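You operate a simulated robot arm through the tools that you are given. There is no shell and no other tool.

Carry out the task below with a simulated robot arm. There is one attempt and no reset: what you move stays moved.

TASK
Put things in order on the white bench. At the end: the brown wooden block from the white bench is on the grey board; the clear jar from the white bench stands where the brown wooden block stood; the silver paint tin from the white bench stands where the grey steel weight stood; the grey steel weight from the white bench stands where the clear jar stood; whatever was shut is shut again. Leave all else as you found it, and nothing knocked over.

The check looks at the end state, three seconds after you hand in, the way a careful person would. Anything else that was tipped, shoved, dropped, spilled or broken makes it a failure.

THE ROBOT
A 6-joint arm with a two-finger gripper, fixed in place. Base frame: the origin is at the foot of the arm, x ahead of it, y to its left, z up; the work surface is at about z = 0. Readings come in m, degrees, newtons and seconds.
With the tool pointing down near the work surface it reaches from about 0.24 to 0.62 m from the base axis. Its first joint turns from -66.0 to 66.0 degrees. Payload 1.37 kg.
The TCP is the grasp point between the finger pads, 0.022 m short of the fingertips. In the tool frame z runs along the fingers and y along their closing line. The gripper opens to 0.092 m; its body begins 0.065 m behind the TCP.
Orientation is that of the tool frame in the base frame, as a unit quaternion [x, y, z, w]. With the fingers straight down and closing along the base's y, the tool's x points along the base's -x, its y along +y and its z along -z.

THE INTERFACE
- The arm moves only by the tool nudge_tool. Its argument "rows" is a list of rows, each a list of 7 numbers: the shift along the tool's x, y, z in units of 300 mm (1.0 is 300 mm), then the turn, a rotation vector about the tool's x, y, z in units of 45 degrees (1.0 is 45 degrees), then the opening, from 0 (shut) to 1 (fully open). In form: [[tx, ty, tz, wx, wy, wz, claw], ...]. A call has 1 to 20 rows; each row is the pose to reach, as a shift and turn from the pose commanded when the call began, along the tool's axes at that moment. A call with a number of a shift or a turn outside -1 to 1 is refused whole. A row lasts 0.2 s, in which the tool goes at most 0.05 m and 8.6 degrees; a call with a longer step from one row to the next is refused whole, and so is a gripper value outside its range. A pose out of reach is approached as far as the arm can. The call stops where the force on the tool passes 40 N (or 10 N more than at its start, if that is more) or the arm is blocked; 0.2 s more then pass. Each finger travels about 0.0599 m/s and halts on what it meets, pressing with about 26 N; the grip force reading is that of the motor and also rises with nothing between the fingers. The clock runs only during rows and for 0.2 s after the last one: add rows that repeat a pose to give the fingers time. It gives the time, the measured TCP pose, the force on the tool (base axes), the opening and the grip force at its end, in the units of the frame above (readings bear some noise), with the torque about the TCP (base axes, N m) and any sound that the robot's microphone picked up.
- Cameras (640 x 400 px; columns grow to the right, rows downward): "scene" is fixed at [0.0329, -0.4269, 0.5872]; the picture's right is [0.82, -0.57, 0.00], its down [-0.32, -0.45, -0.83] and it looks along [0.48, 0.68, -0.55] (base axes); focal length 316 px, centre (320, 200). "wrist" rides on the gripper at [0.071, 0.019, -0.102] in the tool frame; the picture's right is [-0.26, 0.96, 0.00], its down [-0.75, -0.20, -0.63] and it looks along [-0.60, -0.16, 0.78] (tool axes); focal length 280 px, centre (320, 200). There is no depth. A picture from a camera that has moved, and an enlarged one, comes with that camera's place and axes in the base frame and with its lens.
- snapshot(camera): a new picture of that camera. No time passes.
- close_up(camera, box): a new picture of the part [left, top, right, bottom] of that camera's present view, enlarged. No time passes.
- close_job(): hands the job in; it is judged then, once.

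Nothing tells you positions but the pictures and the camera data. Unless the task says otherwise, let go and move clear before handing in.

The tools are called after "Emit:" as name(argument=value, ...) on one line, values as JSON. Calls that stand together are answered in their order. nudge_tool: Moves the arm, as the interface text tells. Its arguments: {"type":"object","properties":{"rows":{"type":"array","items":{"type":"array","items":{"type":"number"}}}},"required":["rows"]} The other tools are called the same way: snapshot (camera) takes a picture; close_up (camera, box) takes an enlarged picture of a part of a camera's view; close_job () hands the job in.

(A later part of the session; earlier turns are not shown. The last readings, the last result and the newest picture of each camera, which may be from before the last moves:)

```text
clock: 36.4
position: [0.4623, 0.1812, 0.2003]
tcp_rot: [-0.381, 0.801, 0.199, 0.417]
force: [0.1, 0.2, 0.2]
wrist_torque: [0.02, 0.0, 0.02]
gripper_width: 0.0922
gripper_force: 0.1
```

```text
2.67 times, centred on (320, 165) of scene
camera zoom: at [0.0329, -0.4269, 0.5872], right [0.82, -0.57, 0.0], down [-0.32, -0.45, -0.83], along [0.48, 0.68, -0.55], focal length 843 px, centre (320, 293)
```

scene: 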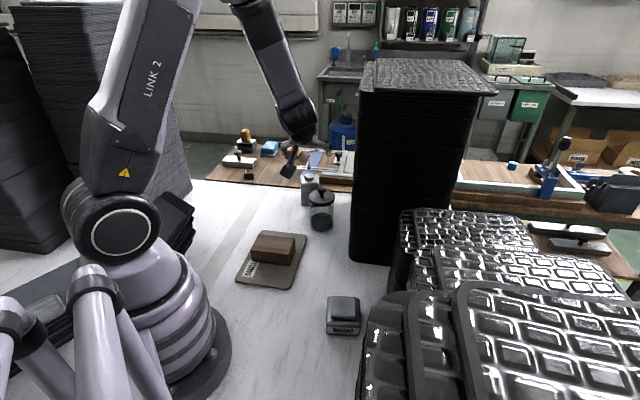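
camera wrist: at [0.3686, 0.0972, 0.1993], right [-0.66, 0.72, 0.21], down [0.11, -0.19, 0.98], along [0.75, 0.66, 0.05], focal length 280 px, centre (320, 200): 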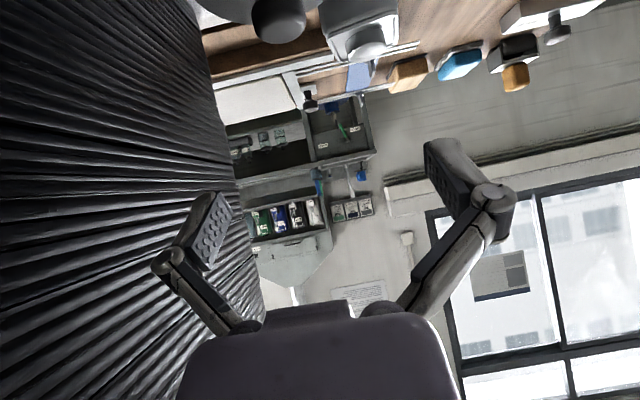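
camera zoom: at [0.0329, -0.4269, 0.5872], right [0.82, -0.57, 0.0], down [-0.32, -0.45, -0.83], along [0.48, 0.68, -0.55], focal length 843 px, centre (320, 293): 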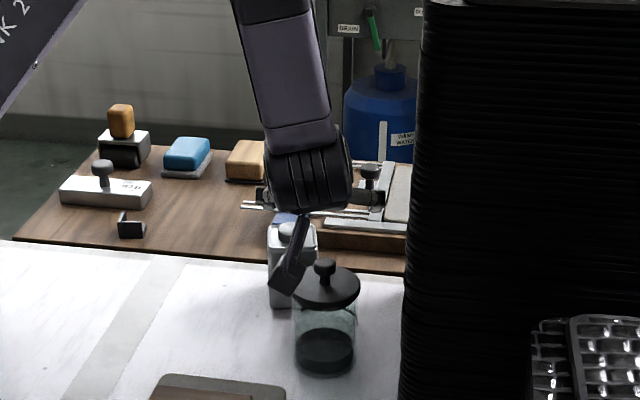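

The jar's knob is visible at the top of the wrist view. I'll zoom in to check the lateral alignment before descending.

Emit:
close_up(camera="wrist", box=[180, 0, 420, 120])

```text
2.67 times, centred on (300, 60) of wrist
camera zoom: at [0.3686, 0.0972, 0.1993], right [-0.66, 0.72, 0.21], down [0.11, -0.19, 0.98], along [0.75, 0.66, 0.05], focal length 748 px, centre (373, 573)
```

zoom: 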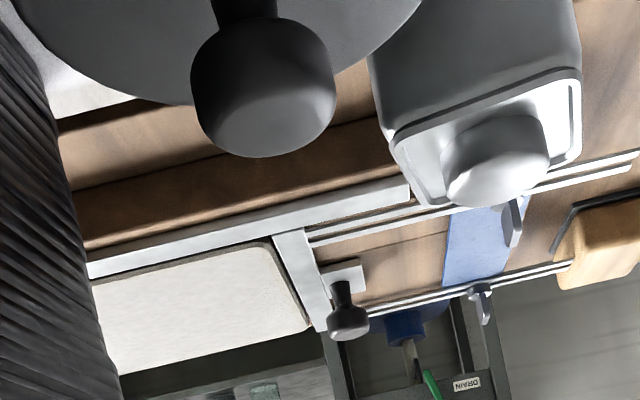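

Lateral alignment is within about 2 mm. I'm descending to lid height first and then checking again.

Emit:
nudge_tool(rows=[[0.03, -0.003, 0.021, 0, 0, 0, 1], [0.08, -0.003, 0.056, 0, 0, 0, 1], [0.13, -0.003, 0.0907, 0, 0, 0, 1], [0.18, -0.003, 0.1256, 0, 0, 0, 1], [0.22, -0.003, 0.1535, 0, 0, 0, 1], [0.25, -0.003, 0.1744, 0, 0, 0, 1], [0.26, -0.003, 0.1814, 0, 0, 0, 1], [0.26, -0.003, 0.1814, 0, 0, 0, 1]])

Emit:
snapshot(camera="wrist")

Emit:
close_up(camera="scene", box=[250, 140, 390, 250])

```text
clock: 38.2
position: [0.4831, 0.1822, 0.1143]
tcp_rot: [-0.381, 0.802, 0.203, 0.413]
force: [0.0, 0.1, 0.4]
wrist_torque: [-0.06, -0.02, -0.01]
gripper_width: 0.0921
gripper_force: 0.0
out of reach, approached as far as the arm can: row 4, 5, 6, 7, 8
```

```text
taken
camera wrist: at [0.3902, 0.0984, 0.1148], right [-0.66, 0.72, 0.22], down [0.12, -0.19, 0.97], along [0.75, 0.66, 0.04], focal length 280 px, centre (320, 200)
```

wrist: 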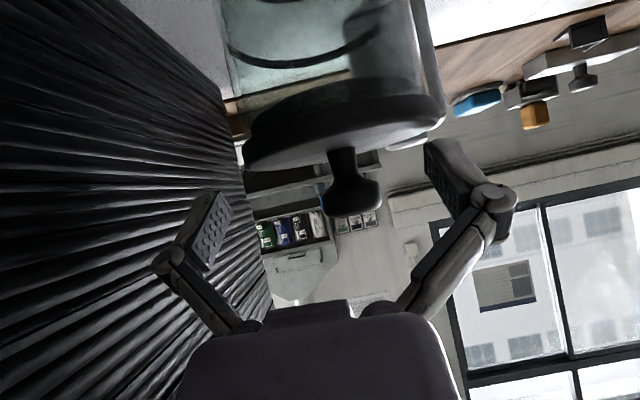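

```text
3.64 times, centred on (320, 195) of scene
camera zoom: at [0.0329, -0.4269, 0.5872], right [0.82, -0.57, 0.0], down [-0.32, -0.45, -0.83], along [0.48, 0.68, -0.55], focal length 1149 px, centre (320, 218)
```

zoom: 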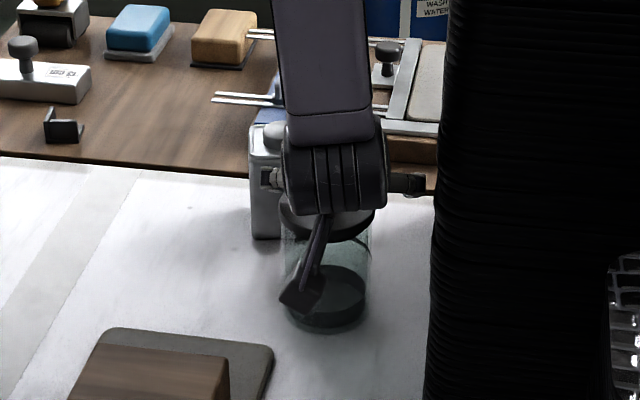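

The arm ran out of reach in this wrist configuration and the tool drifted about 2 cm in x. Nothing was touched. I'm backing straight up the way I came, then I'll untilt and re-enter the tilt in the arm's radial plane so the wrist takes the better branch.

Emit:
nudge_tool(rows=[[-0.01, 0, -0.007, 0, 0, 0, 1], [-0.04, 0, -0.0279, 0, 0, 0, 1], [-0.08, 0, -0.0558, 0, 0, 0, 1], [-0.13, 0, -0.0907, 0, 0, 0, 1], [-0.18, 0, -0.1256, 0, 0, 0, 1], [-0.23, 0, -0.1605, 0, 0, 0, 1], [-0.28, 0, -0.1954, 0, 0, 0, 1], [-0.33, 0, -0.23, 0, 0, 0, 1], [-0.33, 0, -0.23, 0, 0, 0, 1]])

Emit:
close_up(camera="scene", box=[240, 90, 400, 240])

```text
clock: 40.2
position: [0.4829, 0.1836, 0.2375]
tcp_rot: [-0.381, 0.801, 0.198, 0.417]
force: [0.6, 0.3, 0.3]
wrist_torque: [-0.03, 0.03, 0.02]
gripper_width: 0.0919
gripper_force: 0.1
```

```text
2.67 times, centred on (320, 165) of scene
camera zoom: at [0.0329, -0.4269, 0.5872], right [0.82, -0.57, 0.0], down [-0.32, -0.45, -0.83], along [0.48, 0.68, -0.55], focal length 843 px, centre (320, 293)
```

zoom: 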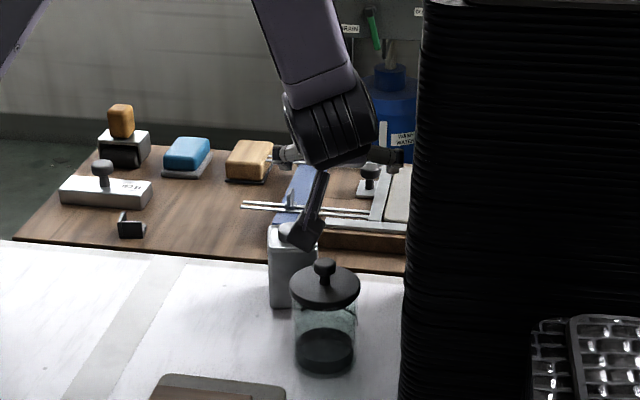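

The jar is untouched. I'm moving away from the stack while undoing the tilt.

Emit:
nudge_tool(rows=[[0.007, 0.028, -0.019, 0, 0.1, 0, 1], [0.014, 0.057, -0.039, 0, 0.22, 0, 1], [0.021, 0.085, -0.058, 0, 0.35, 0, 1], [0.028, 0.114, -0.077, 0, 0.48, 0, 1], [0.036, 0.142, -0.096, 0, 0.61, 0, 1], [0.043, 0.17, -0.116, 0, 0.74, 0, 1], [0.05, 0.2, -0.135, 0, 0.87, 0, 1], [0.0567, 0.2273, -0.1543, 0, 1.0, 0, 1]])

Emit:
nudge_tool(rows=[[0, 0, 0, 0, 0.11, 0, 1], [0, 0, 0, 0, 0.222, 0, 1], [0, 0, 0, 0, 0.222, 0, 1]])

```text
clock: 42.0
position: [0.4004, 0.1881, 0.2487]
tcp_rot: [-0.428, 0.899, 0.038, 0.078]
force: [-0.4, 0.1, 0.8]
wrist_torque: [-0.01, -0.01, -0.01]
gripper_width: 0.0922
gripper_force: 0.0
```

```text
clock: 42.8
position: [0.4013, 0.1891, 0.2493]
tcp_rot: [-0.43, 0.903, 0.0, -0.001]
force: [-0.4, 0.4, -0.6]
wrist_torque: [-0.02, -0.01, -0.02]
gripper_width: 0.0921
gripper_force: 0.0
```

I'm upright again. Next I'm yawing so the tilt direction is radial, then tilting in-plane.

Emit:
nudge_tool(rows=[[0, 0, 0, 0, 0, 0.14, 1], [0, 0, 0, 0, 0, 0.3, 1], [0, 0, 0, 0, 0, 0.45, 1], [0, 0, 0, 0, 0, 0.571, 1], [0, 0, 0, 0, 0, 0.571, 1]])

Emit:
nudge_tool(rows=[[0, 0, 0, 0, -0.1, 0, 1], [0, 0, 0, 0, -0.22, 0, 1], [0, 0, 0, 0, -0.35, 0, 1], [0, 0, 0, 0, -0.48, 0, 1], [0, 0, 0, 0, -0.61, 0, 1], [0, 0, 0, 0, -0.74, 0, 1], [0, 0, 0, 0, -0.87, 0, 1], [0, 0, 0, 0, -1.0, 0, 1], [0, 0, 0, 0, -1.0, 0, 1]])

Emit:
nudge_tool(rows=[[0, 0, 0, 0, -0.11, 0, 1], [0, 0, 0, 0, -0.222, 0, 1], [0, 0, 0, 0, -0.222, 0, 1]])

Emit:
snapshot(camera="scene")

```text
clock: 44.0
position: [0.4008, 0.1888, 0.2487]
tcp_rot: [-0.217, 0.976, 0.0, 0.0]
force: [-0.4, 0.3, 0.7]
wrist_torque: [-0.01, 0.0, -0.01]
gripper_width: 0.0921
gripper_force: 0.1
```

```text
clock: 46.0
position: [0.4011, 0.1897, 0.2473]
tcp_rot: [-0.202, 0.901, 0.084, 0.375]
force: [0.1, 0.8, 0.7]
wrist_torque: [0.0, -0.01, 0.0]
gripper_width: 0.092
gripper_force: 0.2
```

```text
clock: 46.8
position: [0.4008, 0.1892, 0.2478]
tcp_rot: [-0.194, 0.865, 0.101, 0.451]
force: [-0.2, -1.1, 0.0]
wrist_torque: [-0.02, 0.02, 0.02]
gripper_width: 0.0918
gripper_force: 0.1
```

```text
taken
```

scene: 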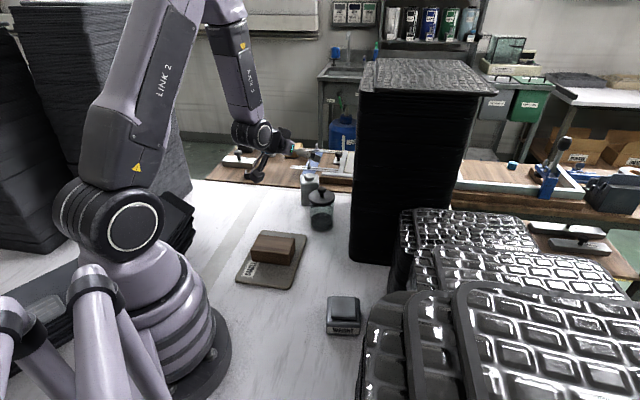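

This is a better wrist configuration. I'm yawing about the vertical so the fingers point straight along +x, with the camera clear of the block, and moving above the jar.

Emit:
nudge_tool(rows=[[0.004, -0.014, 0.034, 0.066, 0, 0.046, 1], [0.008, -0.029, 0.068, 0.131, 0, 0.092, 1], [0.012, -0.043, 0.102, 0.197, 0, 0.138, 1], [0.017, -0.057, 0.136, 0.262, 0, 0.183, 1], [0.021, -0.071, 0.17, 0.328, 0, 0.229, 1], [0.025, -0.086, 0.204, 0.393, 0, 0.275, 1], [0.029, -0.1, 0.237, 0.459, 0, 0.321, 1], [0.029, -0.1, 0.237, 0.459, 0, 0.321, 1]])

Emit:
snapshot(camera="wrist")

Emit:
snapshot(camera="scene")

```text
clock: 48.6
position: [0.4625, 0.1849, 0.2014]
tcp_rot: [0.0, 0.887, 0.0, 0.461]
force: [0.6, -0.1, -0.5]
wrist_torque: [-0.02, -0.01, -0.01]
gripper_width: 0.0919
gripper_force: 0.0
```

```text
taken
camera wrist: at [0.3374, 0.2034, 0.2], right [0.15, 0.97, 0.21], down [-0.08, -0.2, 0.98], along [0.99, -0.16, 0.05], focal length 280 px, centre (320, 200)
```

wrist: 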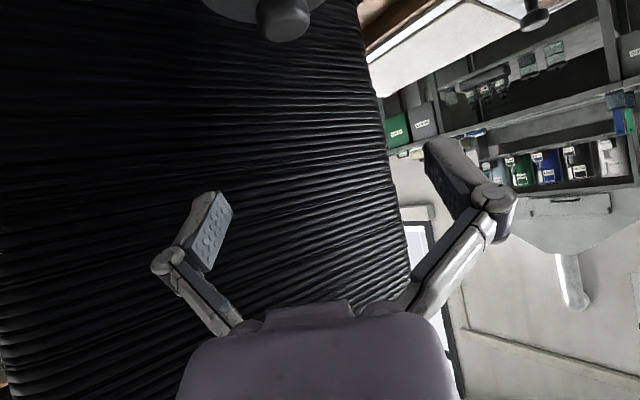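

```text
taken
```

scene: 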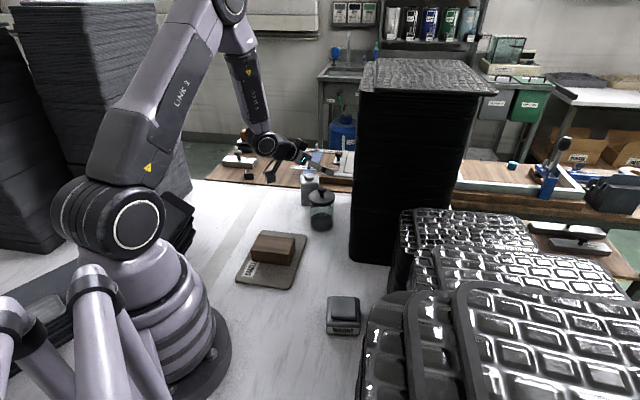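

Emit:
close_up(camera="wrist", box=[190, 0, 350, 80])

```text
4.00 times, centred on (270, 40) of wrist
camera zoom: at [0.3374, 0.2034, 0.2], right [0.15, 0.97, 0.21], down [-0.08, -0.2, 0.98], along [0.99, -0.16, 0.05], focal length 1122 px, centre (520, 840)
```

zoom: 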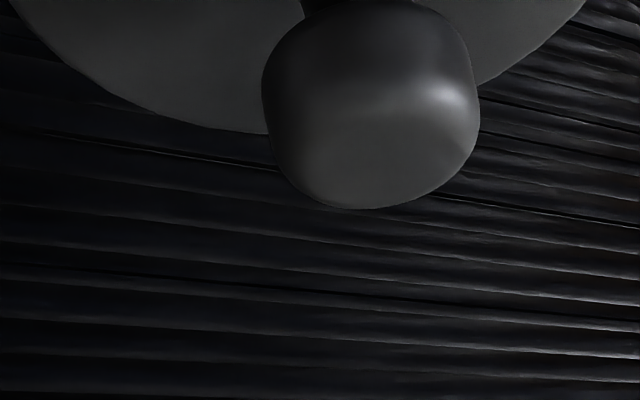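

The jar is laterally within about 1.5 mm, so I'm correcting that while descending in stages and watching reach.

Emit:
nudge_tool(rows=[[0.02, -0.005, 0.0141, 0, 0, 0, 1], [0.055, -0.005, 0.0387, 0, 0, 0, 1], [0.095, -0.005, 0.0668, 0, 0, 0, 1], [0.13, -0.005, 0.0914, 0, 0, 0, 1], [0.1527, -0.005, 0.1073, 0, 0, 0, 1], [0.1527, -0.005, 0.1073, 0, 0, 0, 1]])

Emit:
snapshot(camera="wrist")

```text
clock: 50.0
position: [0.4625, 0.1835, 0.1449]
tcp_rot: [-0.001, 0.887, 0.001, 0.462]
force: [-0.2, 0.8, -0.5]
wrist_torque: [-0.02, -0.01, -0.01]
gripper_width: 0.0921
gripper_force: 0.1
```

```text
taken
camera wrist: at [0.3385, 0.202, 0.1433], right [0.15, 0.97, 0.21], down [-0.08, -0.2, 0.98], along [0.99, -0.16, 0.05], focal length 280 px, centre (320, 200)
```

wrist: 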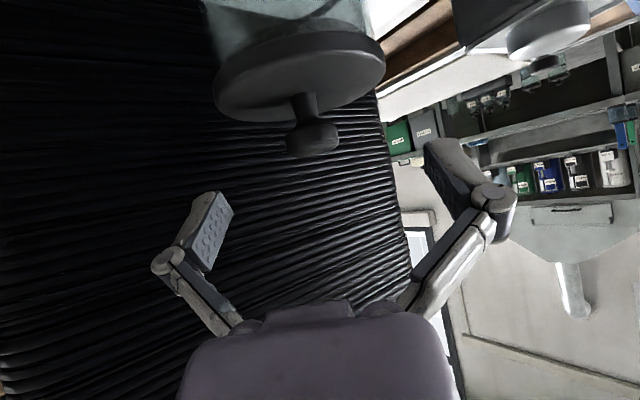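

Still fully reachable and centred. I'm going down to lid height.

Emit:
nudge_tool(rows=[[0.02, 0, 0.0141, 0, 0, 0, 1], [0.045, 0, 0.0316, 0, 0, 0, 1], [0.075, 0, 0.0527, 0, 0, 0, 1], [0.1, 0, 0.0703, 0, 0, 0, 1], [0.1227, 0, 0.0863, 0, 0, 0, 1], [0.1227, 0, 0.0863, 0, 0, 0, 1]])

Emit:
snapshot(camera="wrist")

Emit:
close_up(camera="scene", box=[230, 130, 390, 250])

```text
clock: 51.4
position: [0.4634, 0.1828, 0.1008]
tcp_rot: [-0.001, 0.887, 0.001, 0.462]
force: [-0.6, -0.2, 0.1]
wrist_torque: [-0.02, -0.01, -0.01]
gripper_width: 0.0919
gripper_force: 0.1
```

```text
taken
camera wrist: at [0.3384, 0.2013, 0.0986], right [0.15, 0.97, 0.21], down [-0.08, -0.2, 0.98], along [0.99, -0.16, 0.05], focal length 280 px, centre (320, 200)
```

wrist: 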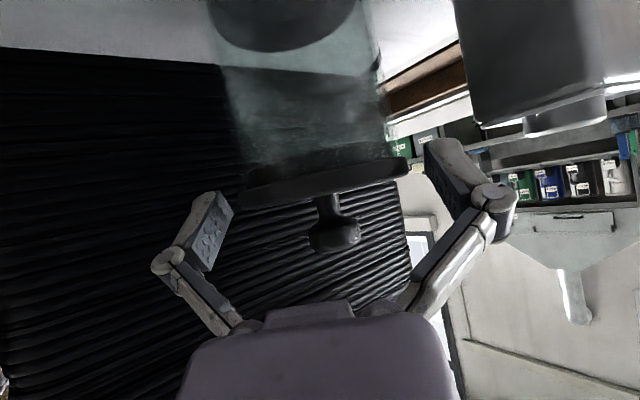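

```text
3.33 times, centred on (310, 190) of scene
camera zoom: at [0.0329, -0.4269, 0.5872], right [0.82, -0.57, 0.0], down [-0.32, -0.45, -0.83], along [0.48, 0.68, -0.55], focal length 1054 px, centre (353, 233)
```

zoom: 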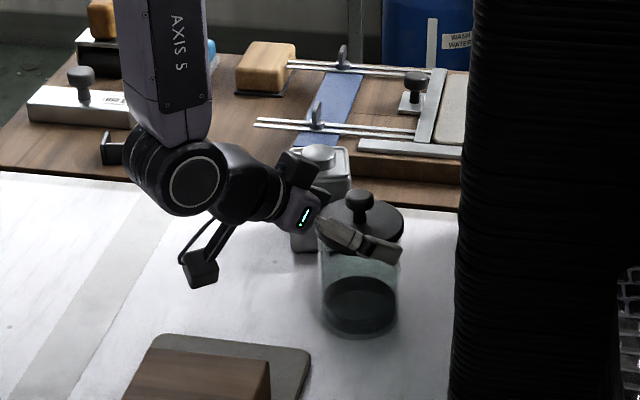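

The geometry looks right, with fingers either side of the lid and the palm behind it. I'm continuing down to grip height.

Emit:
nudge_tool(rows=[[0.02, -0.003, 0.0141, 0, 0, 0, 1], [0.04, -0.003, 0.0281, 0, 0, 0, 1], [0.06, -0.003, 0.0422, 0, 0, 0, 1], [0.08, -0.003, 0.0563, 0, 0, 0, 1], [0.1, -0.003, 0.0703, 0, 0, 0, 1], [0.1, -0.003, 0.0703, 0, 0, 0, 1]])

Emit:
snapshot(camera="wrist")

Emit:
close_up(camera="scene", box=[230, 140, 390, 260])

```text
clock: 52.8
position: [0.4612, 0.1804, 0.0633]
tcp_rot: [-0.002, 0.887, 0.001, 0.462]
force: [0.2, 0.5, 0.4]
wrist_torque: [0.01, -0.02, 0.02]
gripper_width: 0.0919
gripper_force: 0.0
```

```text
taken
camera wrist: at [0.3378, 0.2, 0.0616], right [0.15, 0.97, 0.21], down [-0.08, -0.2, 0.98], along [0.99, -0.16, 0.05], focal length 280 px, centre (320, 200)
```

wrist: 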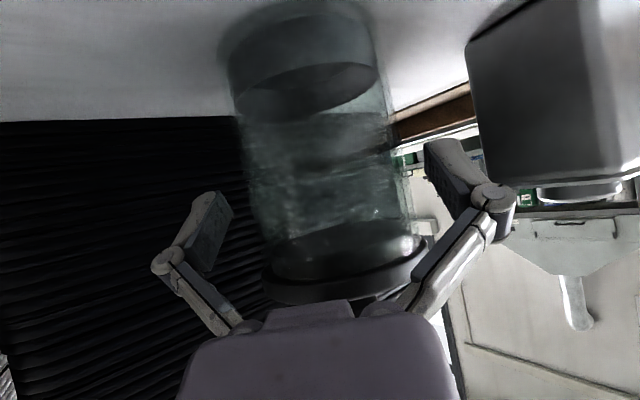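

```text
3.33 times, centred on (310, 200) of scene
camera zoom: at [0.0329, -0.4269, 0.5872], right [0.82, -0.57, 0.0], down [-0.32, -0.45, -0.83], along [0.48, 0.68, -0.55], focal length 1054 px, centre (353, 200)
```

zoom: 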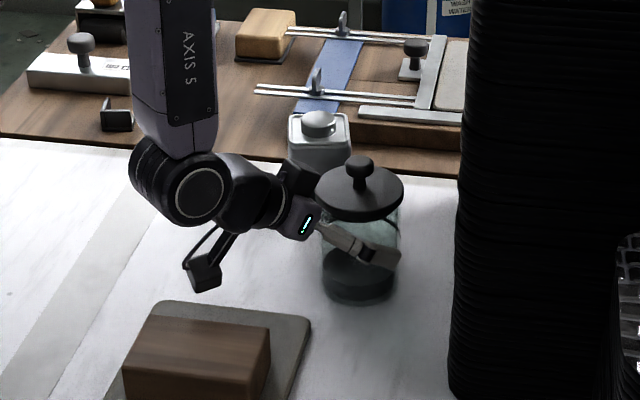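

It's centred and clear, so I'm going down the last 2 cm.

Emit:
nudge_tool(rows=[[0.012, 0, 0.0085, 0, 0, 0, 1], [0.025, 0, 0.0176, 0, 0, 0, 1], [0.038, 0, 0.0267, 0, 0, 0, 1], [0.05, 0, 0.0352, 0, 0, 0, 1], [0.0553, 0, 0.0389, 0, 0, 0, 1], [0.0553, 0, 0.0389, 0, 0, 0, 1]])

Emit:
snapshot(camera="wrist")

Emit:
close_up(camera="scene", box=[240, 150, 380, 255])

```text
clock: 54.2
position: [0.4624, 0.1814, 0.0435]
tcp_rot: [-0.001, 0.887, 0.0, 0.462]
force: [0.1, 1.1, 0.2]
wrist_torque: [0.0, 0.0, 0.01]
gripper_width: 0.0919
gripper_force: 0.0
```

```text
taken
camera wrist: at [0.3377, 0.2007, 0.0416], right [0.15, 0.97, 0.21], down [-0.08, -0.2, 0.98], along [0.99, -0.16, 0.05], focal length 280 px, centre (320, 200)
```

wrist: 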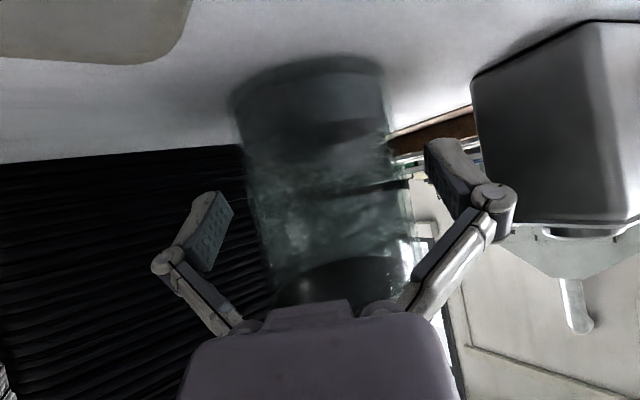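

```text
3.81 times, centred on (310, 202) of scene
camera zoom: at [0.0329, -0.4269, 0.5872], right [0.82, -0.57, 0.0], down [-0.32, -0.45, -0.83], along [0.48, 0.68, -0.55], focal length 1204 px, centre (358, 190)
```

zoom: 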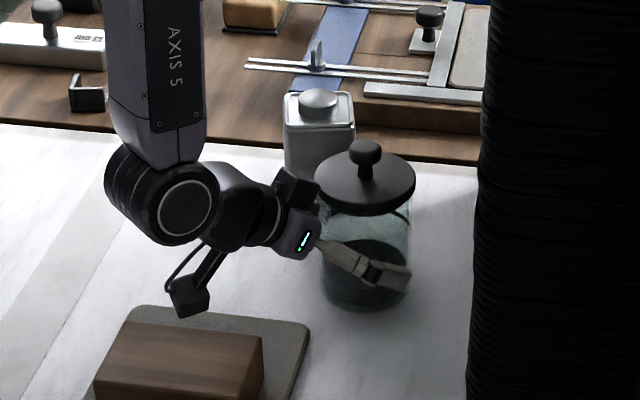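

The fingers are straddling the glass well below the lid. I'm moving 3 mm forward and closing slowly.

Emit:
nudge_tool(rows=[[-0.0058, 0, 0.0082, 0, 0, 0, 1], [-0.0058, 0, 0.0082, 0, 0, 0, 0.92], [-0.0058, 0, 0.0082, 0, 0, 0, 0.85], [-0.0058, 0, 0.0082, 0, 0, 0, 0.8], [-0.0058, 0, 0.0082, 0, 0, 0, 0.76], [-0.0058, 0, 0.0082, 0, 0, 0, 0.73], [-0.0058, 0, 0.0082, 0, 0, 0, 0.7], [-0.0058, 0, 0.0082, 0, 0, 0, 0.65], [-0.0058, 0, 0.0082, 0, 0, 0, 0.5], [-0.0058, 0, 0.0082, 0, 0, 0, 0.3], [-0.0058, 0, 0.0082, 0, 0, 0, 0], [-0.0058, 0, 0.0082, 0, 0, 0, 0], [-0.0058, 0, 0.0082, 0, 0, 0, 0]])

Emit:
snapshot(camera="wrist")

Emit:
close_up(camera="scene", box=[240, 150, 380, 255])

```text
clock: 57.0
position: [0.4647, 0.1828, 0.0446]
tcp_rot: [-0.001, 0.887, 0.001, 0.462]
force: [-1.0, 1.8, 8.3]
wrist_torque: [0.0, 0.01, -0.02]
gripper_width: 0.0715
gripper_force: 25.6
```

```text
taken
camera wrist: at [0.3414, 0.2008, 0.0424], right [0.15, 0.97, 0.21], down [-0.08, -0.2, 0.98], along [0.99, -0.16, 0.05], focal length 280 px, centre (320, 200)
```

wrist: 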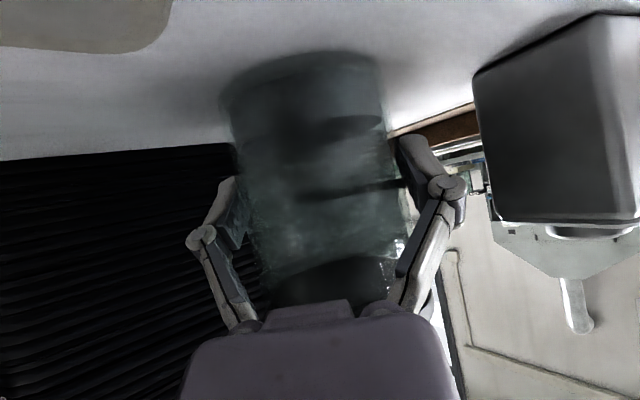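

```text
3.81 times, centred on (310, 202) of scene
camera zoom: at [0.0328, -0.4269, 0.5872], right [0.82, -0.57, 0.0], down [-0.32, -0.45, -0.83], along [0.48, 0.68, -0.55], focal length 1204 px, centre (358, 190)
```

zoom: 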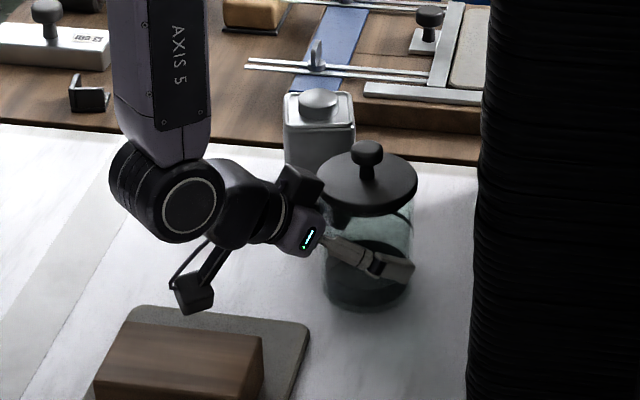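

The glass is gripped at 0.0715 m, the body diameter and not the lid's. Before lifting I'll check the lid closely.

Emit:
close_up(camera="scene", box=[295, 175, 365, 240])

```text
6.15 times, centred on (330, 208) of scene
camera zoom: at [0.0328, -0.4269, 0.5872], right [0.82, -0.57, 0.0], down [-0.32, -0.45, -0.83], along [0.48, 0.68, -0.55], focal length 1945 px, centre (258, 154)
```

zoom: 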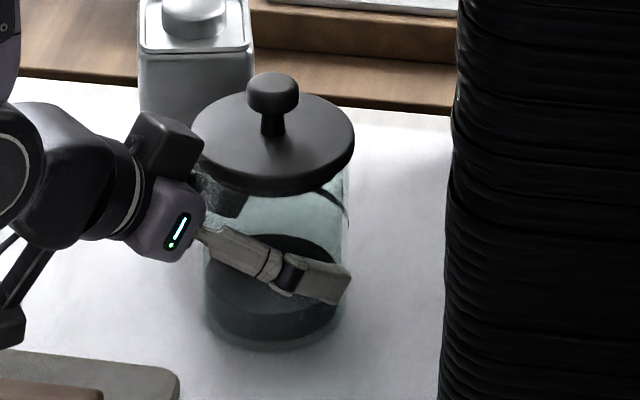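

The lid is seated and undisturbed. I'm lifting very slowly by 2 cm.

Emit:
nudge_tool(rows=[[-0.0027, 0, -0.0019, 0, 0, 0, 0], [-0.0068, 0, -0.0048, 0, 0, 0, 0], [-0.0123, 0, -0.0086, 0, 0, 0, 0], [-0.0191, 0, -0.0134, 0, 0, 0, 0], [-0.0273, 0, -0.0192, 0, 0, 0, 0], [-0.0355, 0, -0.0249, 0, 0, 0, 0], [-0.0436, 0, -0.0307, 0, 0, 0, 0], [-0.0504, 0, -0.0354, 0, 0, 0, 0], [-0.0545, 0, -0.0383, 0, 0, 0, 0]])

Emit:
close_up(camera="scene", box=[285, 165, 375, 240])

Emit:
snapshot(camera="wrist")

```text
clock: 59.0
position: [0.4654, 0.1822, 0.0634]
tcp_rot: [0.0, 0.887, 0.0, 0.461]
force: [0.2, 0.5, -3.6]
wrist_torque: [-0.01, 0.01, 0.01]
gripper_width: 0.0712
gripper_force: 26.3
```

```text
5.33 times, centred on (330, 202) of scene
camera zoom: at [0.0329, -0.4269, 0.5872], right [0.82, -0.57, 0.0], down [-0.32, -0.45, -0.83], along [0.48, 0.68, -0.55], focal length 1686 px, centre (267, 187)
```

zoom: 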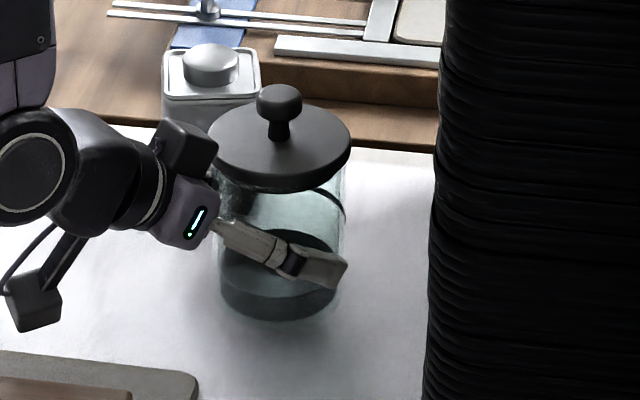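

```text
taken
camera wrist: at [0.3411, 0.2008, 0.0616], right [0.15, 0.97, 0.21], down [-0.08, -0.2, 0.98], along [0.99, -0.16, 0.05], focal length 280 px, centre (320, 200)
```

wrist: 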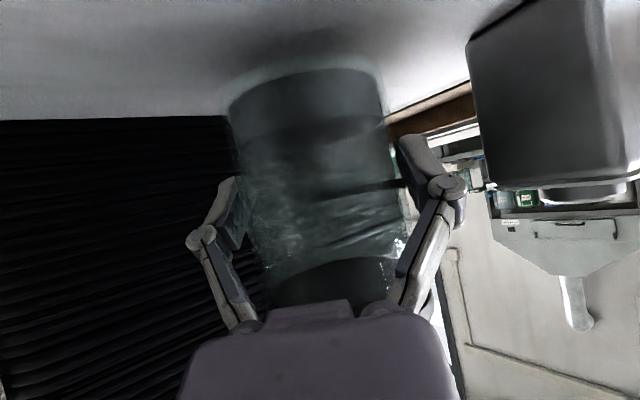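

The jar is up, upright and lid on, weighing about 0.37 kg. I'm raising it gently above the tin's height.

Emit:
nudge_tool(rows=[[-0.003, 0, -0.0021, 0, 0, 0, 0], [-0.009, 0, -0.0063, 0, 0, 0, 0], [-0.018, 0, -0.0127, 0, 0, 0, 0], [-0.03, 0, -0.0211, 0, 0, 0, 0], [-0.045, 0, -0.0316, 0, 0, 0, 0], [-0.063, 0, -0.0443, 0, 0, 0, 0], [-0.083, 0, -0.0583, 0, 0, 0, 0], [-0.105, 0, -0.0738, 0, 0, 0, 0], [-0.127, 0, -0.0893, 0, 0, 0, 0], [-0.149, 0, -0.1047, 0, 0, 0, 0], [-0.171, 0, -0.1202, 0, 0, 0, 0], [-0.193, 0, -0.1356, 0, 0, 0, 0], [-0.213, 0, -0.1497, 0, 0, 0, 0], [-0.231, 0, -0.1623, 0, 0, 0, 0], [-0.246, 0, -0.1729, 0, 0, 0, 0], [-0.257, 0, -0.1806, 0, 0, 0, 0], [-0.2634, 0, -0.1851, 0, 0, 0, 0], [-0.2634, 0, -0.1851, 0, 0, 0, 0]])

Emit:
close_up(camera="scene", box=[230, 110, 390, 230])

```text
clock: 62.8
position: [0.4635, 0.1809, 0.1579]
tcp_rot: [0.0, 0.887, 0.0, 0.462]
force: [-0.7, -0.1, -2.5]
wrist_torque: [0.01, 0.02, 0.0]
gripper_width: 0.071
gripper_force: 26.3
```

```text
3.33 times, centred on (310, 170) of scene
camera zoom: at [0.0329, -0.4269, 0.5872], right [0.82, -0.57, 0.0], down [-0.32, -0.45, -0.83], along [0.48, 0.68, -0.55], focal length 1054 px, centre (353, 300)
```

zoom: 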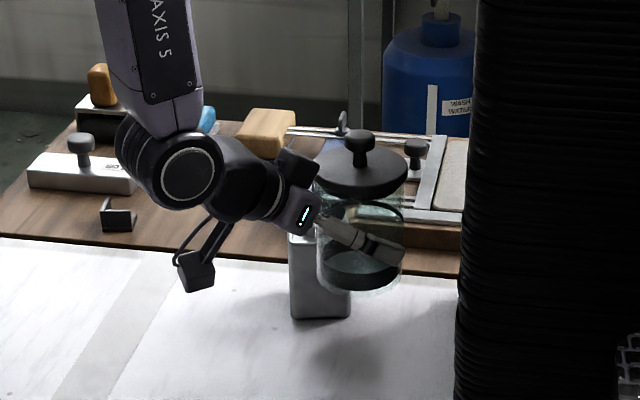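

It's stable. I'm carrying it in two gentle halves toward the block's former spot, yawing as I go.

Emit:
nudge_tool(rows=[[0.0011, 0.003, -0.0016, -0.0039, 0, -0.0028, 0], [0.0041, 0.0114, -0.0058, -0.0147, 0, -0.0104, 0], [0.0089, 0.0247, -0.0126, -0.0319, 0, -0.0224, 0], [0.0157, 0.0437, -0.0223, -0.0564, 0, -0.0397, 0], [0.0246, 0.0684, -0.0349, -0.0883, 0, -0.0621, 0], [0.0348, 0.0969, -0.0495, -0.1252, 0, -0.088, 0], [0.0457, 0.1273, -0.065, -0.1644, 0, -0.1156, 0], [0.0573, 0.1596, -0.0815, -0.2061, 0, -0.1449, 0], [0.0689, 0.192, -0.098, -0.2479, 0, -0.1742, 0], [0.0805, 0.2243, -0.1145, -0.2896, 0, -0.2036, 0], [0.0921, 0.2566, -0.131, -0.3313, 0, -0.2329, 0], [0.103, 0.287, -0.1465, -0.3706, 0, -0.2605, 0], [0.1132, 0.3155, -0.161, -0.4074, 0, -0.2864, 0], [0.1228, 0.3421, -0.1746, -0.4417, 0, -0.3105, 0], [0.1303, 0.363, -0.1853, -0.4687, 0, -0.3295, 0], [0.135, 0.3763, -0.1921, -0.4859, 0, -0.3416, 0], [0.1364, 0.3801, -0.194, -0.4908, 0, -0.345, 0]])

Emit:
snapshot(camera="scene")

```text
clock: 66.4
position: [0.3935, 0.2967, 0.1585]
tcp_rot: [-0.209, 0.862, 0.108, 0.449]
force: [-0.7, -0.4, -2.7]
wrist_torque: [0.0, -0.01, 0.03]
gripper_width: 0.0712
gripper_force: 26.0
```

```text
taken
```

scene: 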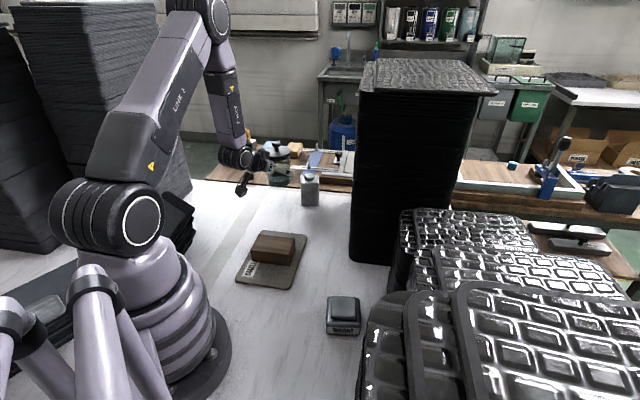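

Halfway and steady. Now the second half.

Emit:
nudge_tool(rows=[[0.0002, 0.0036, -0.0002, -0.0039, 0, -0.0028, 0], [0.0006, 0.0134, -0.0008, -0.0147, 0, -0.0103, 0], [0.0012, 0.0291, -0.0018, -0.0319, 0, -0.0224, 0], [0.0022, 0.0514, -0.0033, -0.0565, 0, -0.0396, 0], [0.0034, 0.0805, -0.0051, -0.0885, 0, -0.0619, 0], [0.0048, 0.114, -0.0072, -0.1253, 0, -0.0877, 0], [0.0064, 0.1497, -0.0095, -0.1647, 0, -0.1152, 0], [0.008, 0.1877, -0.0119, -0.2064, 0, -0.1445, 0], [0.0096, 0.2257, -0.0143, -0.2482, 0, -0.1737, 0], [0.0112, 0.2637, -0.0167, -0.29, 0, -0.203, 0], [0.0128, 0.3017, -0.0191, -0.3318, 0, -0.2322, 0], [0.0143, 0.3375, -0.0214, -0.3711, 0, -0.2597, 0], [0.0158, 0.371, -0.0235, -0.4079, 0, -0.2855, 0], [0.0171, 0.4023, -0.0255, -0.4424, 0, -0.3096, 0], [0.0181, 0.4269, -0.027, -0.4694, 0, -0.3285, 0], [0.0188, 0.4425, -0.028, -0.4866, 0, -0.3406, 0], [0.019, 0.447, -0.0283, -0.4915, 0, -0.344, 0]])

Emit:
snapshot(camera="scene")

Emit:
snapshot(camera="wrist")

```text
clock: 70.0
position: [0.3238, 0.4108, 0.16]
tcp_rot: [-0.404, 0.79, 0.209, 0.41]
force: [0.9, -1.0, -2.5]
wrist_torque: [-0.03, 0.02, 0.01]
gripper_width: 0.0712
gripper_force: 26.5
```

```text
taken
```

scene: 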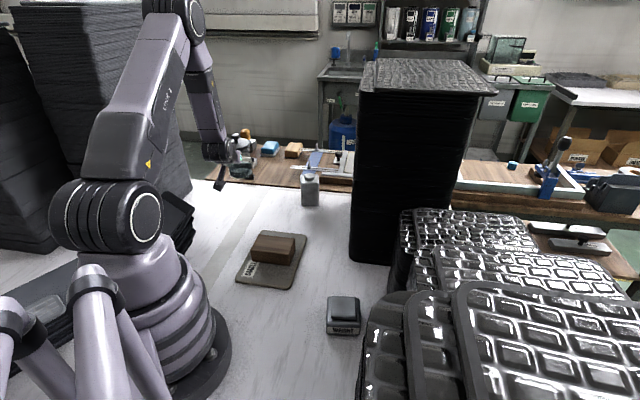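

```text
taken
camera wrist: at [0.2351, 0.3207, 0.1582], right [-0.69, 0.69, 0.21], down [0.12, -0.18, 0.98], along [0.71, 0.7, 0.05], focal length 280 px, centre (320, 200)
```

wrist: 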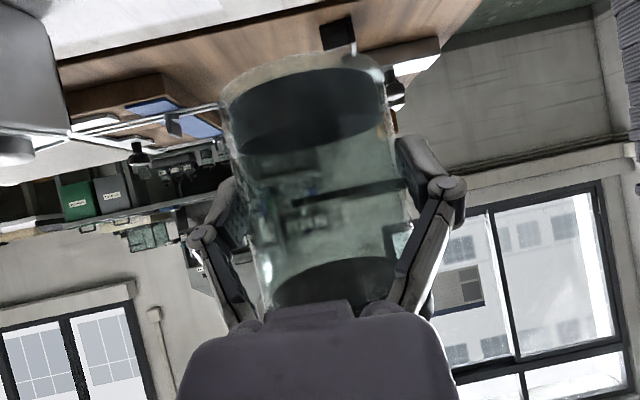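

The jar is over the block's old spot. I'm lowering it in stages and checking clearance to the small stack on the left.

Emit:
nudge_tool(rows=[[0.003, 0, 0.0021, 0, 0, 0, 0], [0.01, 0, 0.007, 0, 0, 0, 0], [0.022, 0, 0.0155, 0, 0, 0, 0], [0.038, 0, 0.0267, 0, 0, 0, 0], [0.058, 0, 0.0408, 0, 0, 0, 0], [0.08, 0, 0.0563, 0, 0, 0, 0], [0.102, 0, 0.0718, 0, 0, 0, 0], [0.124, 0, 0.0873, 0, 0, 0, 0], [0.145, 0, 0.102, 0, 0, 0, 0], [0.163, 0, 0.1147, 0, 0, 0, 0], [0.177, 0, 0.1246, 0, 0, 0, 0], [0.187, 0, 0.1316, 0, 0, 0, 0], [0.1905, 0, 0.1341, 0, 0, 0, 0]])

Emit:
close_up(camera="scene", box=[140, 90, 300, 240])

```text
clock: 72.8
position: [0.3242, 0.4104, 0.0894]
tcp_rot: [-0.403, 0.79, 0.209, 0.411]
force: [-0.5, 0.0, -2.7]
wrist_torque: [0.02, -0.01, 0.04]
gripper_width: 0.0709
gripper_force: 25.3
```

```text
2.67 times, centred on (220, 165) of scene
camera zoom: at [0.0329, -0.4269, 0.5872], right [0.82, -0.57, 0.0], down [-0.32, -0.45, -0.83], along [0.48, 0.68, -0.55], focal length 843 px, centre (587, 293)
```

zoom: 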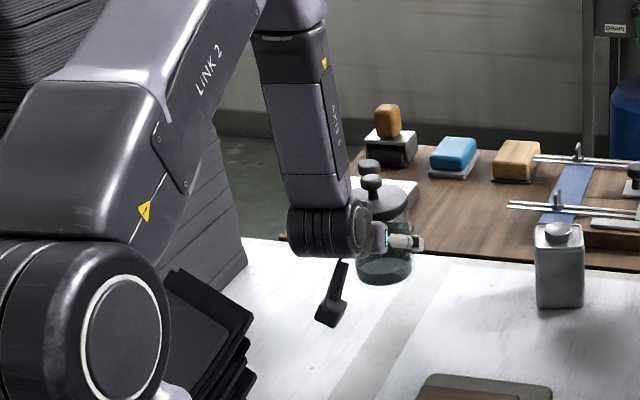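

There's plenty of clearance, so I'm lowering to just above the table.

Emit:
nudge_tool(rows=[[0.003, 0, 0.0021, 0, 0, 0, 0], [0.01, 0, 0.007, 0, 0, 0, 0], [0.021, 0, 0.0148, 0, 0, 0, 0], [0.035, 0, 0.0246, 0, 0, 0, 0], [0.05, 0, 0.0352, 0, 0, 0, 0], [0.065, 0, 0.0457, 0, 0, 0, 0], [0.079, 0, 0.0556, 0, 0, 0, 0], [0.091, 0, 0.064, 0, 0, 0, 0], [0.101, 0, 0.0711, 0, 0, 0, 0], [0.108, 0, 0.076, 0, 0, 0, 0], [0.1115, 0, 0.0785, 0, 0, 0, 0], [0.1115, 0, 0.0785, 0, 0, 0, 0]])

Emit:
close_up(camera="scene", box=[190, 130, 290, 230])

```text
clock: 75.4
position: [0.3242, 0.4113, 0.0471]
tcp_rot: [-0.403, 0.79, 0.21, 0.412]
force: [-0.1, -0.4, -3.1]
wrist_torque: [0.01, 0.0, 0.02]
gripper_width: 0.0709
gripper_force: 26.0
```

```text
4.00 times, centred on (240, 180) of scene
camera zoom: at [0.0329, -0.4269, 0.5872], right [0.82, -0.57, 0.0], down [-0.32, -0.45, -0.83], along [0.48, 0.68, -0.55], focal length 1264 px, centre (640, 280)
```

zoom: 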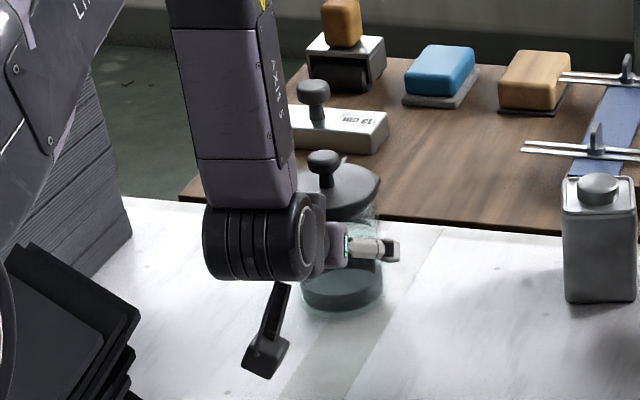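

Now I'm easing down millimetre by millimetre until contact.

Emit:
nudge_tool(rows=[[0.0027, 0, 0.0019, 0, 0, 0, 0], [0.0041, 0, 0.0029, 0, 0, 0, 0], [0.0041, 0, 0.0029, 0, 0, 0, 0]])

Emit:
nudge_tool(rows=[[0.0027, 0, 0.0019, 0, 0, 0, 0], [0.0041, 0, 0.0029, 0, 0, 0, 0], [0.0041, 0, 0.0029, 0, 0, 0, 0]])

```text
clock: 76.2
position: [0.3235, 0.4115, 0.0472]
tcp_rot: [-0.403, 0.79, 0.21, 0.412]
force: [0.9, -0.3, -3.9]
wrist_torque: [0.01, 0.02, 0.0]
gripper_width: 0.0708
gripper_force: 25.7
```

```text
clock: 77.0
position: [0.3235, 0.4109, 0.0448]
tcp_rot: [-0.403, 0.79, 0.21, 0.412]
force: [-0.7, 1.4, -2.7]
wrist_torque: [-0.01, -0.02, 0.0]
gripper_width: 0.0711
gripper_force: 25.6
```

Emit:
nudge_tool(rows=[[0.0027, 0, 0.0019, 0, 0, 0, 0], [0.0027, 0, 0.0019, 0, 0, 0, 0]])

Emit:
nudge_tool(rows=[[0.0027, 0, 0.0019, 0, 0, 0, 0], [0.0027, 0, 0.0019, 0, 0, 0, 0]])

```text
clock: 77.6
position: [0.324, 0.4109, 0.0449]
tcp_rot: [-0.404, 0.79, 0.21, 0.411]
force: [1.1, 0.0, -2.6]
wrist_torque: [0.01, 0.0, -0.01]
gripper_width: 0.0712
gripper_force: 26.5
```

```text
clock: 78.2
position: [0.3251, 0.4113, 0.0447]
tcp_rot: [-0.403, 0.789, 0.211, 0.413]
force: [-0.9, -0.6, 3.6]
wrist_torque: [-0.07, -0.03, -0.04]
gripper_width: 0.0711
gripper_force: 26.6
```

There's contact at +3.6 N, so the jar stands. I'm opening gently.

Emit:
nudge_tool(rows=[[0, 0, 0, 0, 0, 0, 0.78], [0, 0, 0, 0, 0, 0, 0.84], [0, 0, 0, 0, 0, 0, 0.92], [0, 0, 0, 0, 0, 0, 1], [0, 0, 0, 0, 0, 0, 1], [0, 0, 0, 0, 0, 0, 1]])

Emit:
snapshot(camera="wrist")

Emit:
close_up(camera="scene", box=[210, 150, 290, 220])

```text
clock: 79.6
position: [0.3248, 0.4115, 0.0432]
tcp_rot: [-0.403, 0.79, 0.21, 0.412]
force: [0.5, -0.3, -0.8]
wrist_torque: [0.0, 0.0, -0.03]
gripper_width: 0.0919
gripper_force: 0.0
```

```text
taken
camera wrist: at [0.2361, 0.3213, 0.0423], right [-0.69, 0.69, 0.21], down [0.12, -0.18, 0.98], along [0.71, 0.7, 0.05], focal length 280 px, centre (320, 200)
```

wrist: 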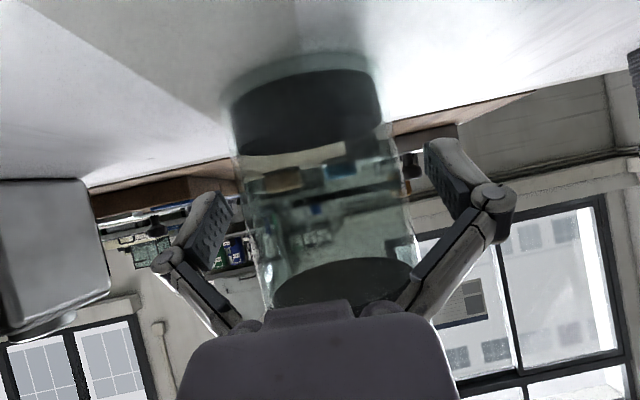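

```text
5.71 times, centred on (250, 185) of scene
camera zoom: at [0.0329, -0.4269, 0.5872], right [0.82, -0.57, 0.0], down [-0.32, -0.45, -0.83], along [0.48, 0.68, -0.55], focal length 1806 px, centre (720, 286)
```

zoom: 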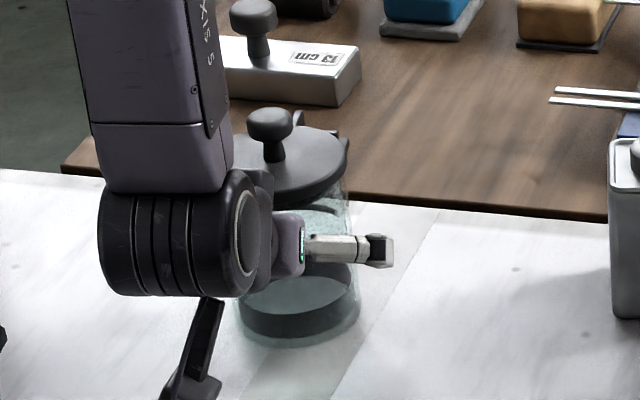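

The jar stands freely with its lid on. I'm withdrawing straight up, as in the approach.

Emit:
nudge_tool(rows=[[-0.012, 0, -0.0084, 0, 0, 0, 1], [-0.03, 0, -0.0211, 0, 0, 0, 1], [-0.055, 0, -0.0387, 0, 0, 0, 1], [-0.085, 0, -0.0598, 0, 0, 0, 1], [-0.12, 0, -0.0844, 0, 0, 0, 1], [-0.16, 0, -0.1126, 0, 0, 0, 1], [-0.2, 0, -0.1407, 0, 0, 0, 1], [-0.25, 0, -0.1759, 0, 0, 0, 1], [-0.3, 0, -0.2111, 0, 0, 0, 1], [-0.35, 0, -0.2462, 0, 0, 0, 1], [-0.4, 0, -0.2814, 0, 0, 0, 1], [-0.45, 0, -0.3166, 0, 0, 0, 1], [-0.48, 0, -0.3377, 0, 0, 0, 1]])

Emit:
close_up(camera="scene", box=[190, 100, 330, 230])

Emit:
snapshot(camera="wrist")

```text
clock: 82.4
position: [0.3243, 0.4112, 0.2206]
tcp_rot: [-0.403, 0.79, 0.21, 0.411]
force: [0.0, 0.0, 0.3]
wrist_torque: [0.02, 0.01, 0.01]
gripper_width: 0.0919
gripper_force: 0.1
```

```text
3.08 times, centred on (260, 165) of scene
camera zoom: at [0.0329, -0.4269, 0.5872], right [0.82, -0.57, 0.0], down [-0.32, -0.45, -0.83], along [0.48, 0.68, -0.55], focal length 972 px, centre (505, 308)
```

zoom: 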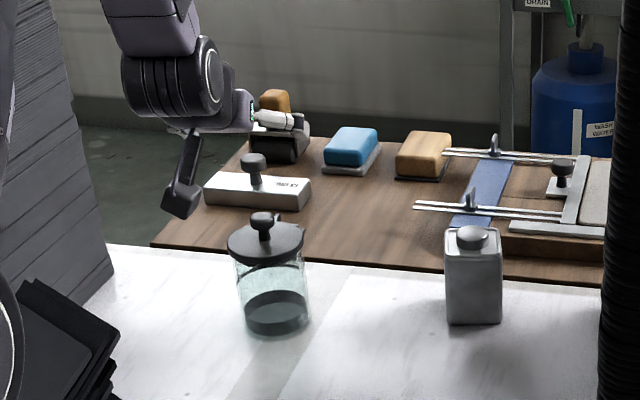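

```text
taken
camera wrist: at [0.2349, 0.3208, 0.2192], right [-0.69, 0.69, 0.21], down [0.12, -0.18, 0.98], along [0.71, 0.7, 0.05], focal length 280 px, centre (320, 200)
```

wrist: 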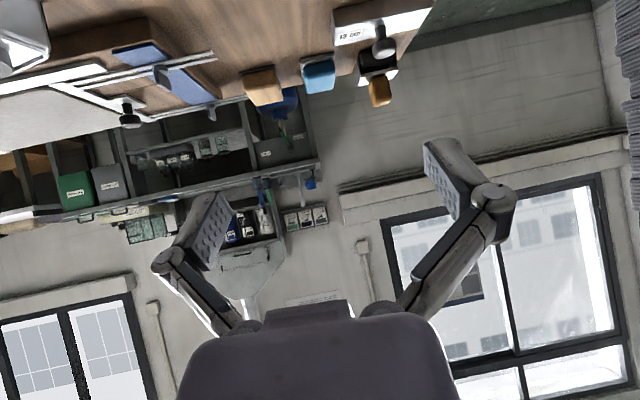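

The jar now stands where the block was, with its lid on. Next is the weight, so I'm untilting and raising first.

Emit:
nudge_tool(rows=[[-0.02, 0, -0.014, 0, 0.1, 0, 1], [-0.04, 0, -0.028, 0, 0.22, 0, 1], [-0.06, 0, -0.042, 0, 0.35, 0, 1], [-0.08, 0, -0.056, 0, 0.48, 0, 1], [-0.1, 0, -0.07, 0, 0.61, 0, 1], [-0.12, 0, -0.085, 0, 0.74, 0, 1], [-0.14, 0, -0.1, 0, 0.87, 0, 1], [-0.163, 0, -0.115, 0, 1.0, 0, 1]])

Emit:
nudge_tool(rows=[[0, 0, 0, 0, 0.11, 0, 1], [0, 0, 0, 0, 0.222, 0, 1], [0, 0, 0, 0, 0.222, 0, 1]])

Emit:
close_up(camera="scene", box=[210, 160, 290, 220])

```text
clock: 84.2
position: [0.3237, 0.4106, 0.2805]
tcp_rot: [-0.453, 0.887, 0.039, 0.077]
force: [-0.1, -0.3, 0.0]
wrist_torque: [0.01, -0.04, -0.02]
gripper_width: 0.0917
gripper_force: 0.1
out of reach, approached as far as the arm can: row 4, 5
```

```text
clock: 85.0
position: [0.323, 0.4107, 0.2808]
tcp_rot: [-0.454, 0.891, 0.0, 0.0]
force: [0.9, 0.7, -0.3]
wrist_torque: [0.01, 0.0, -0.01]
gripper_width: 0.092
gripper_force: 0.1
```

```text
6.67 times, centred on (250, 190) of scene
camera zoom: at [0.0329, -0.4269, 0.5872], right [0.82, -0.57, 0.0], down [-0.32, -0.45, -0.83], along [0.48, 0.68, -0.55], focal length 2107 px, centre (787, 267)
```

zoom: 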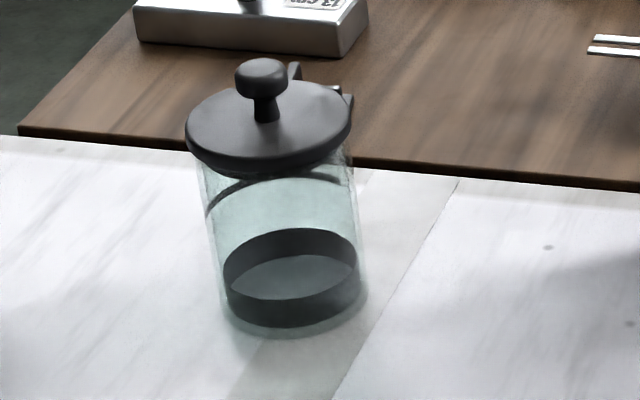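

Emit:
snapshot(camera="wrist")

Emit:
close_up(camera="wrist", box=[240, 0, 400, 120])

```text
taken
camera wrist: at [0.2664, 0.3649, 0.3799], right [-0.63, 0.78, 0.0], down [0.61, 0.49, 0.62], along [0.49, 0.39, -0.78], focal length 280 px, centre (320, 200)
```

wrist: 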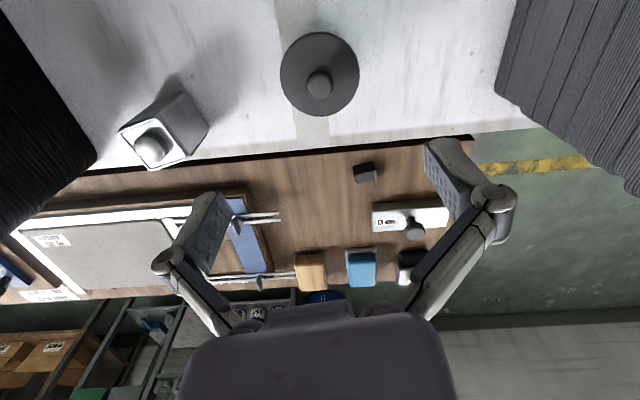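

```text
3.33 times, centred on (320, 60) of wrist
camera zoom: at [0.2664, 0.3649, 0.3799], right [-0.63, 0.78, 0.0], down [0.61, 0.49, 0.62], along [0.49, 0.39, -0.78], focal length 935 px, centre (320, 667)
```

zoom: 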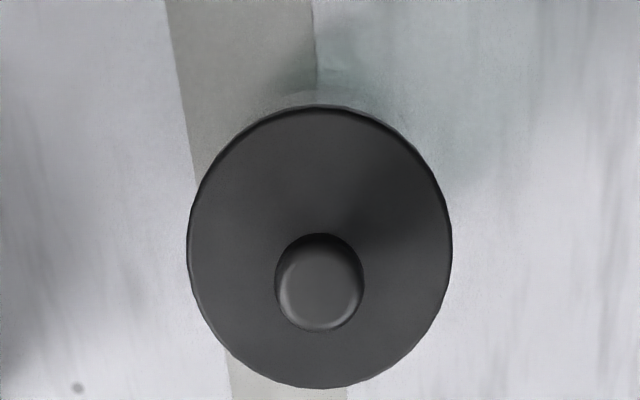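

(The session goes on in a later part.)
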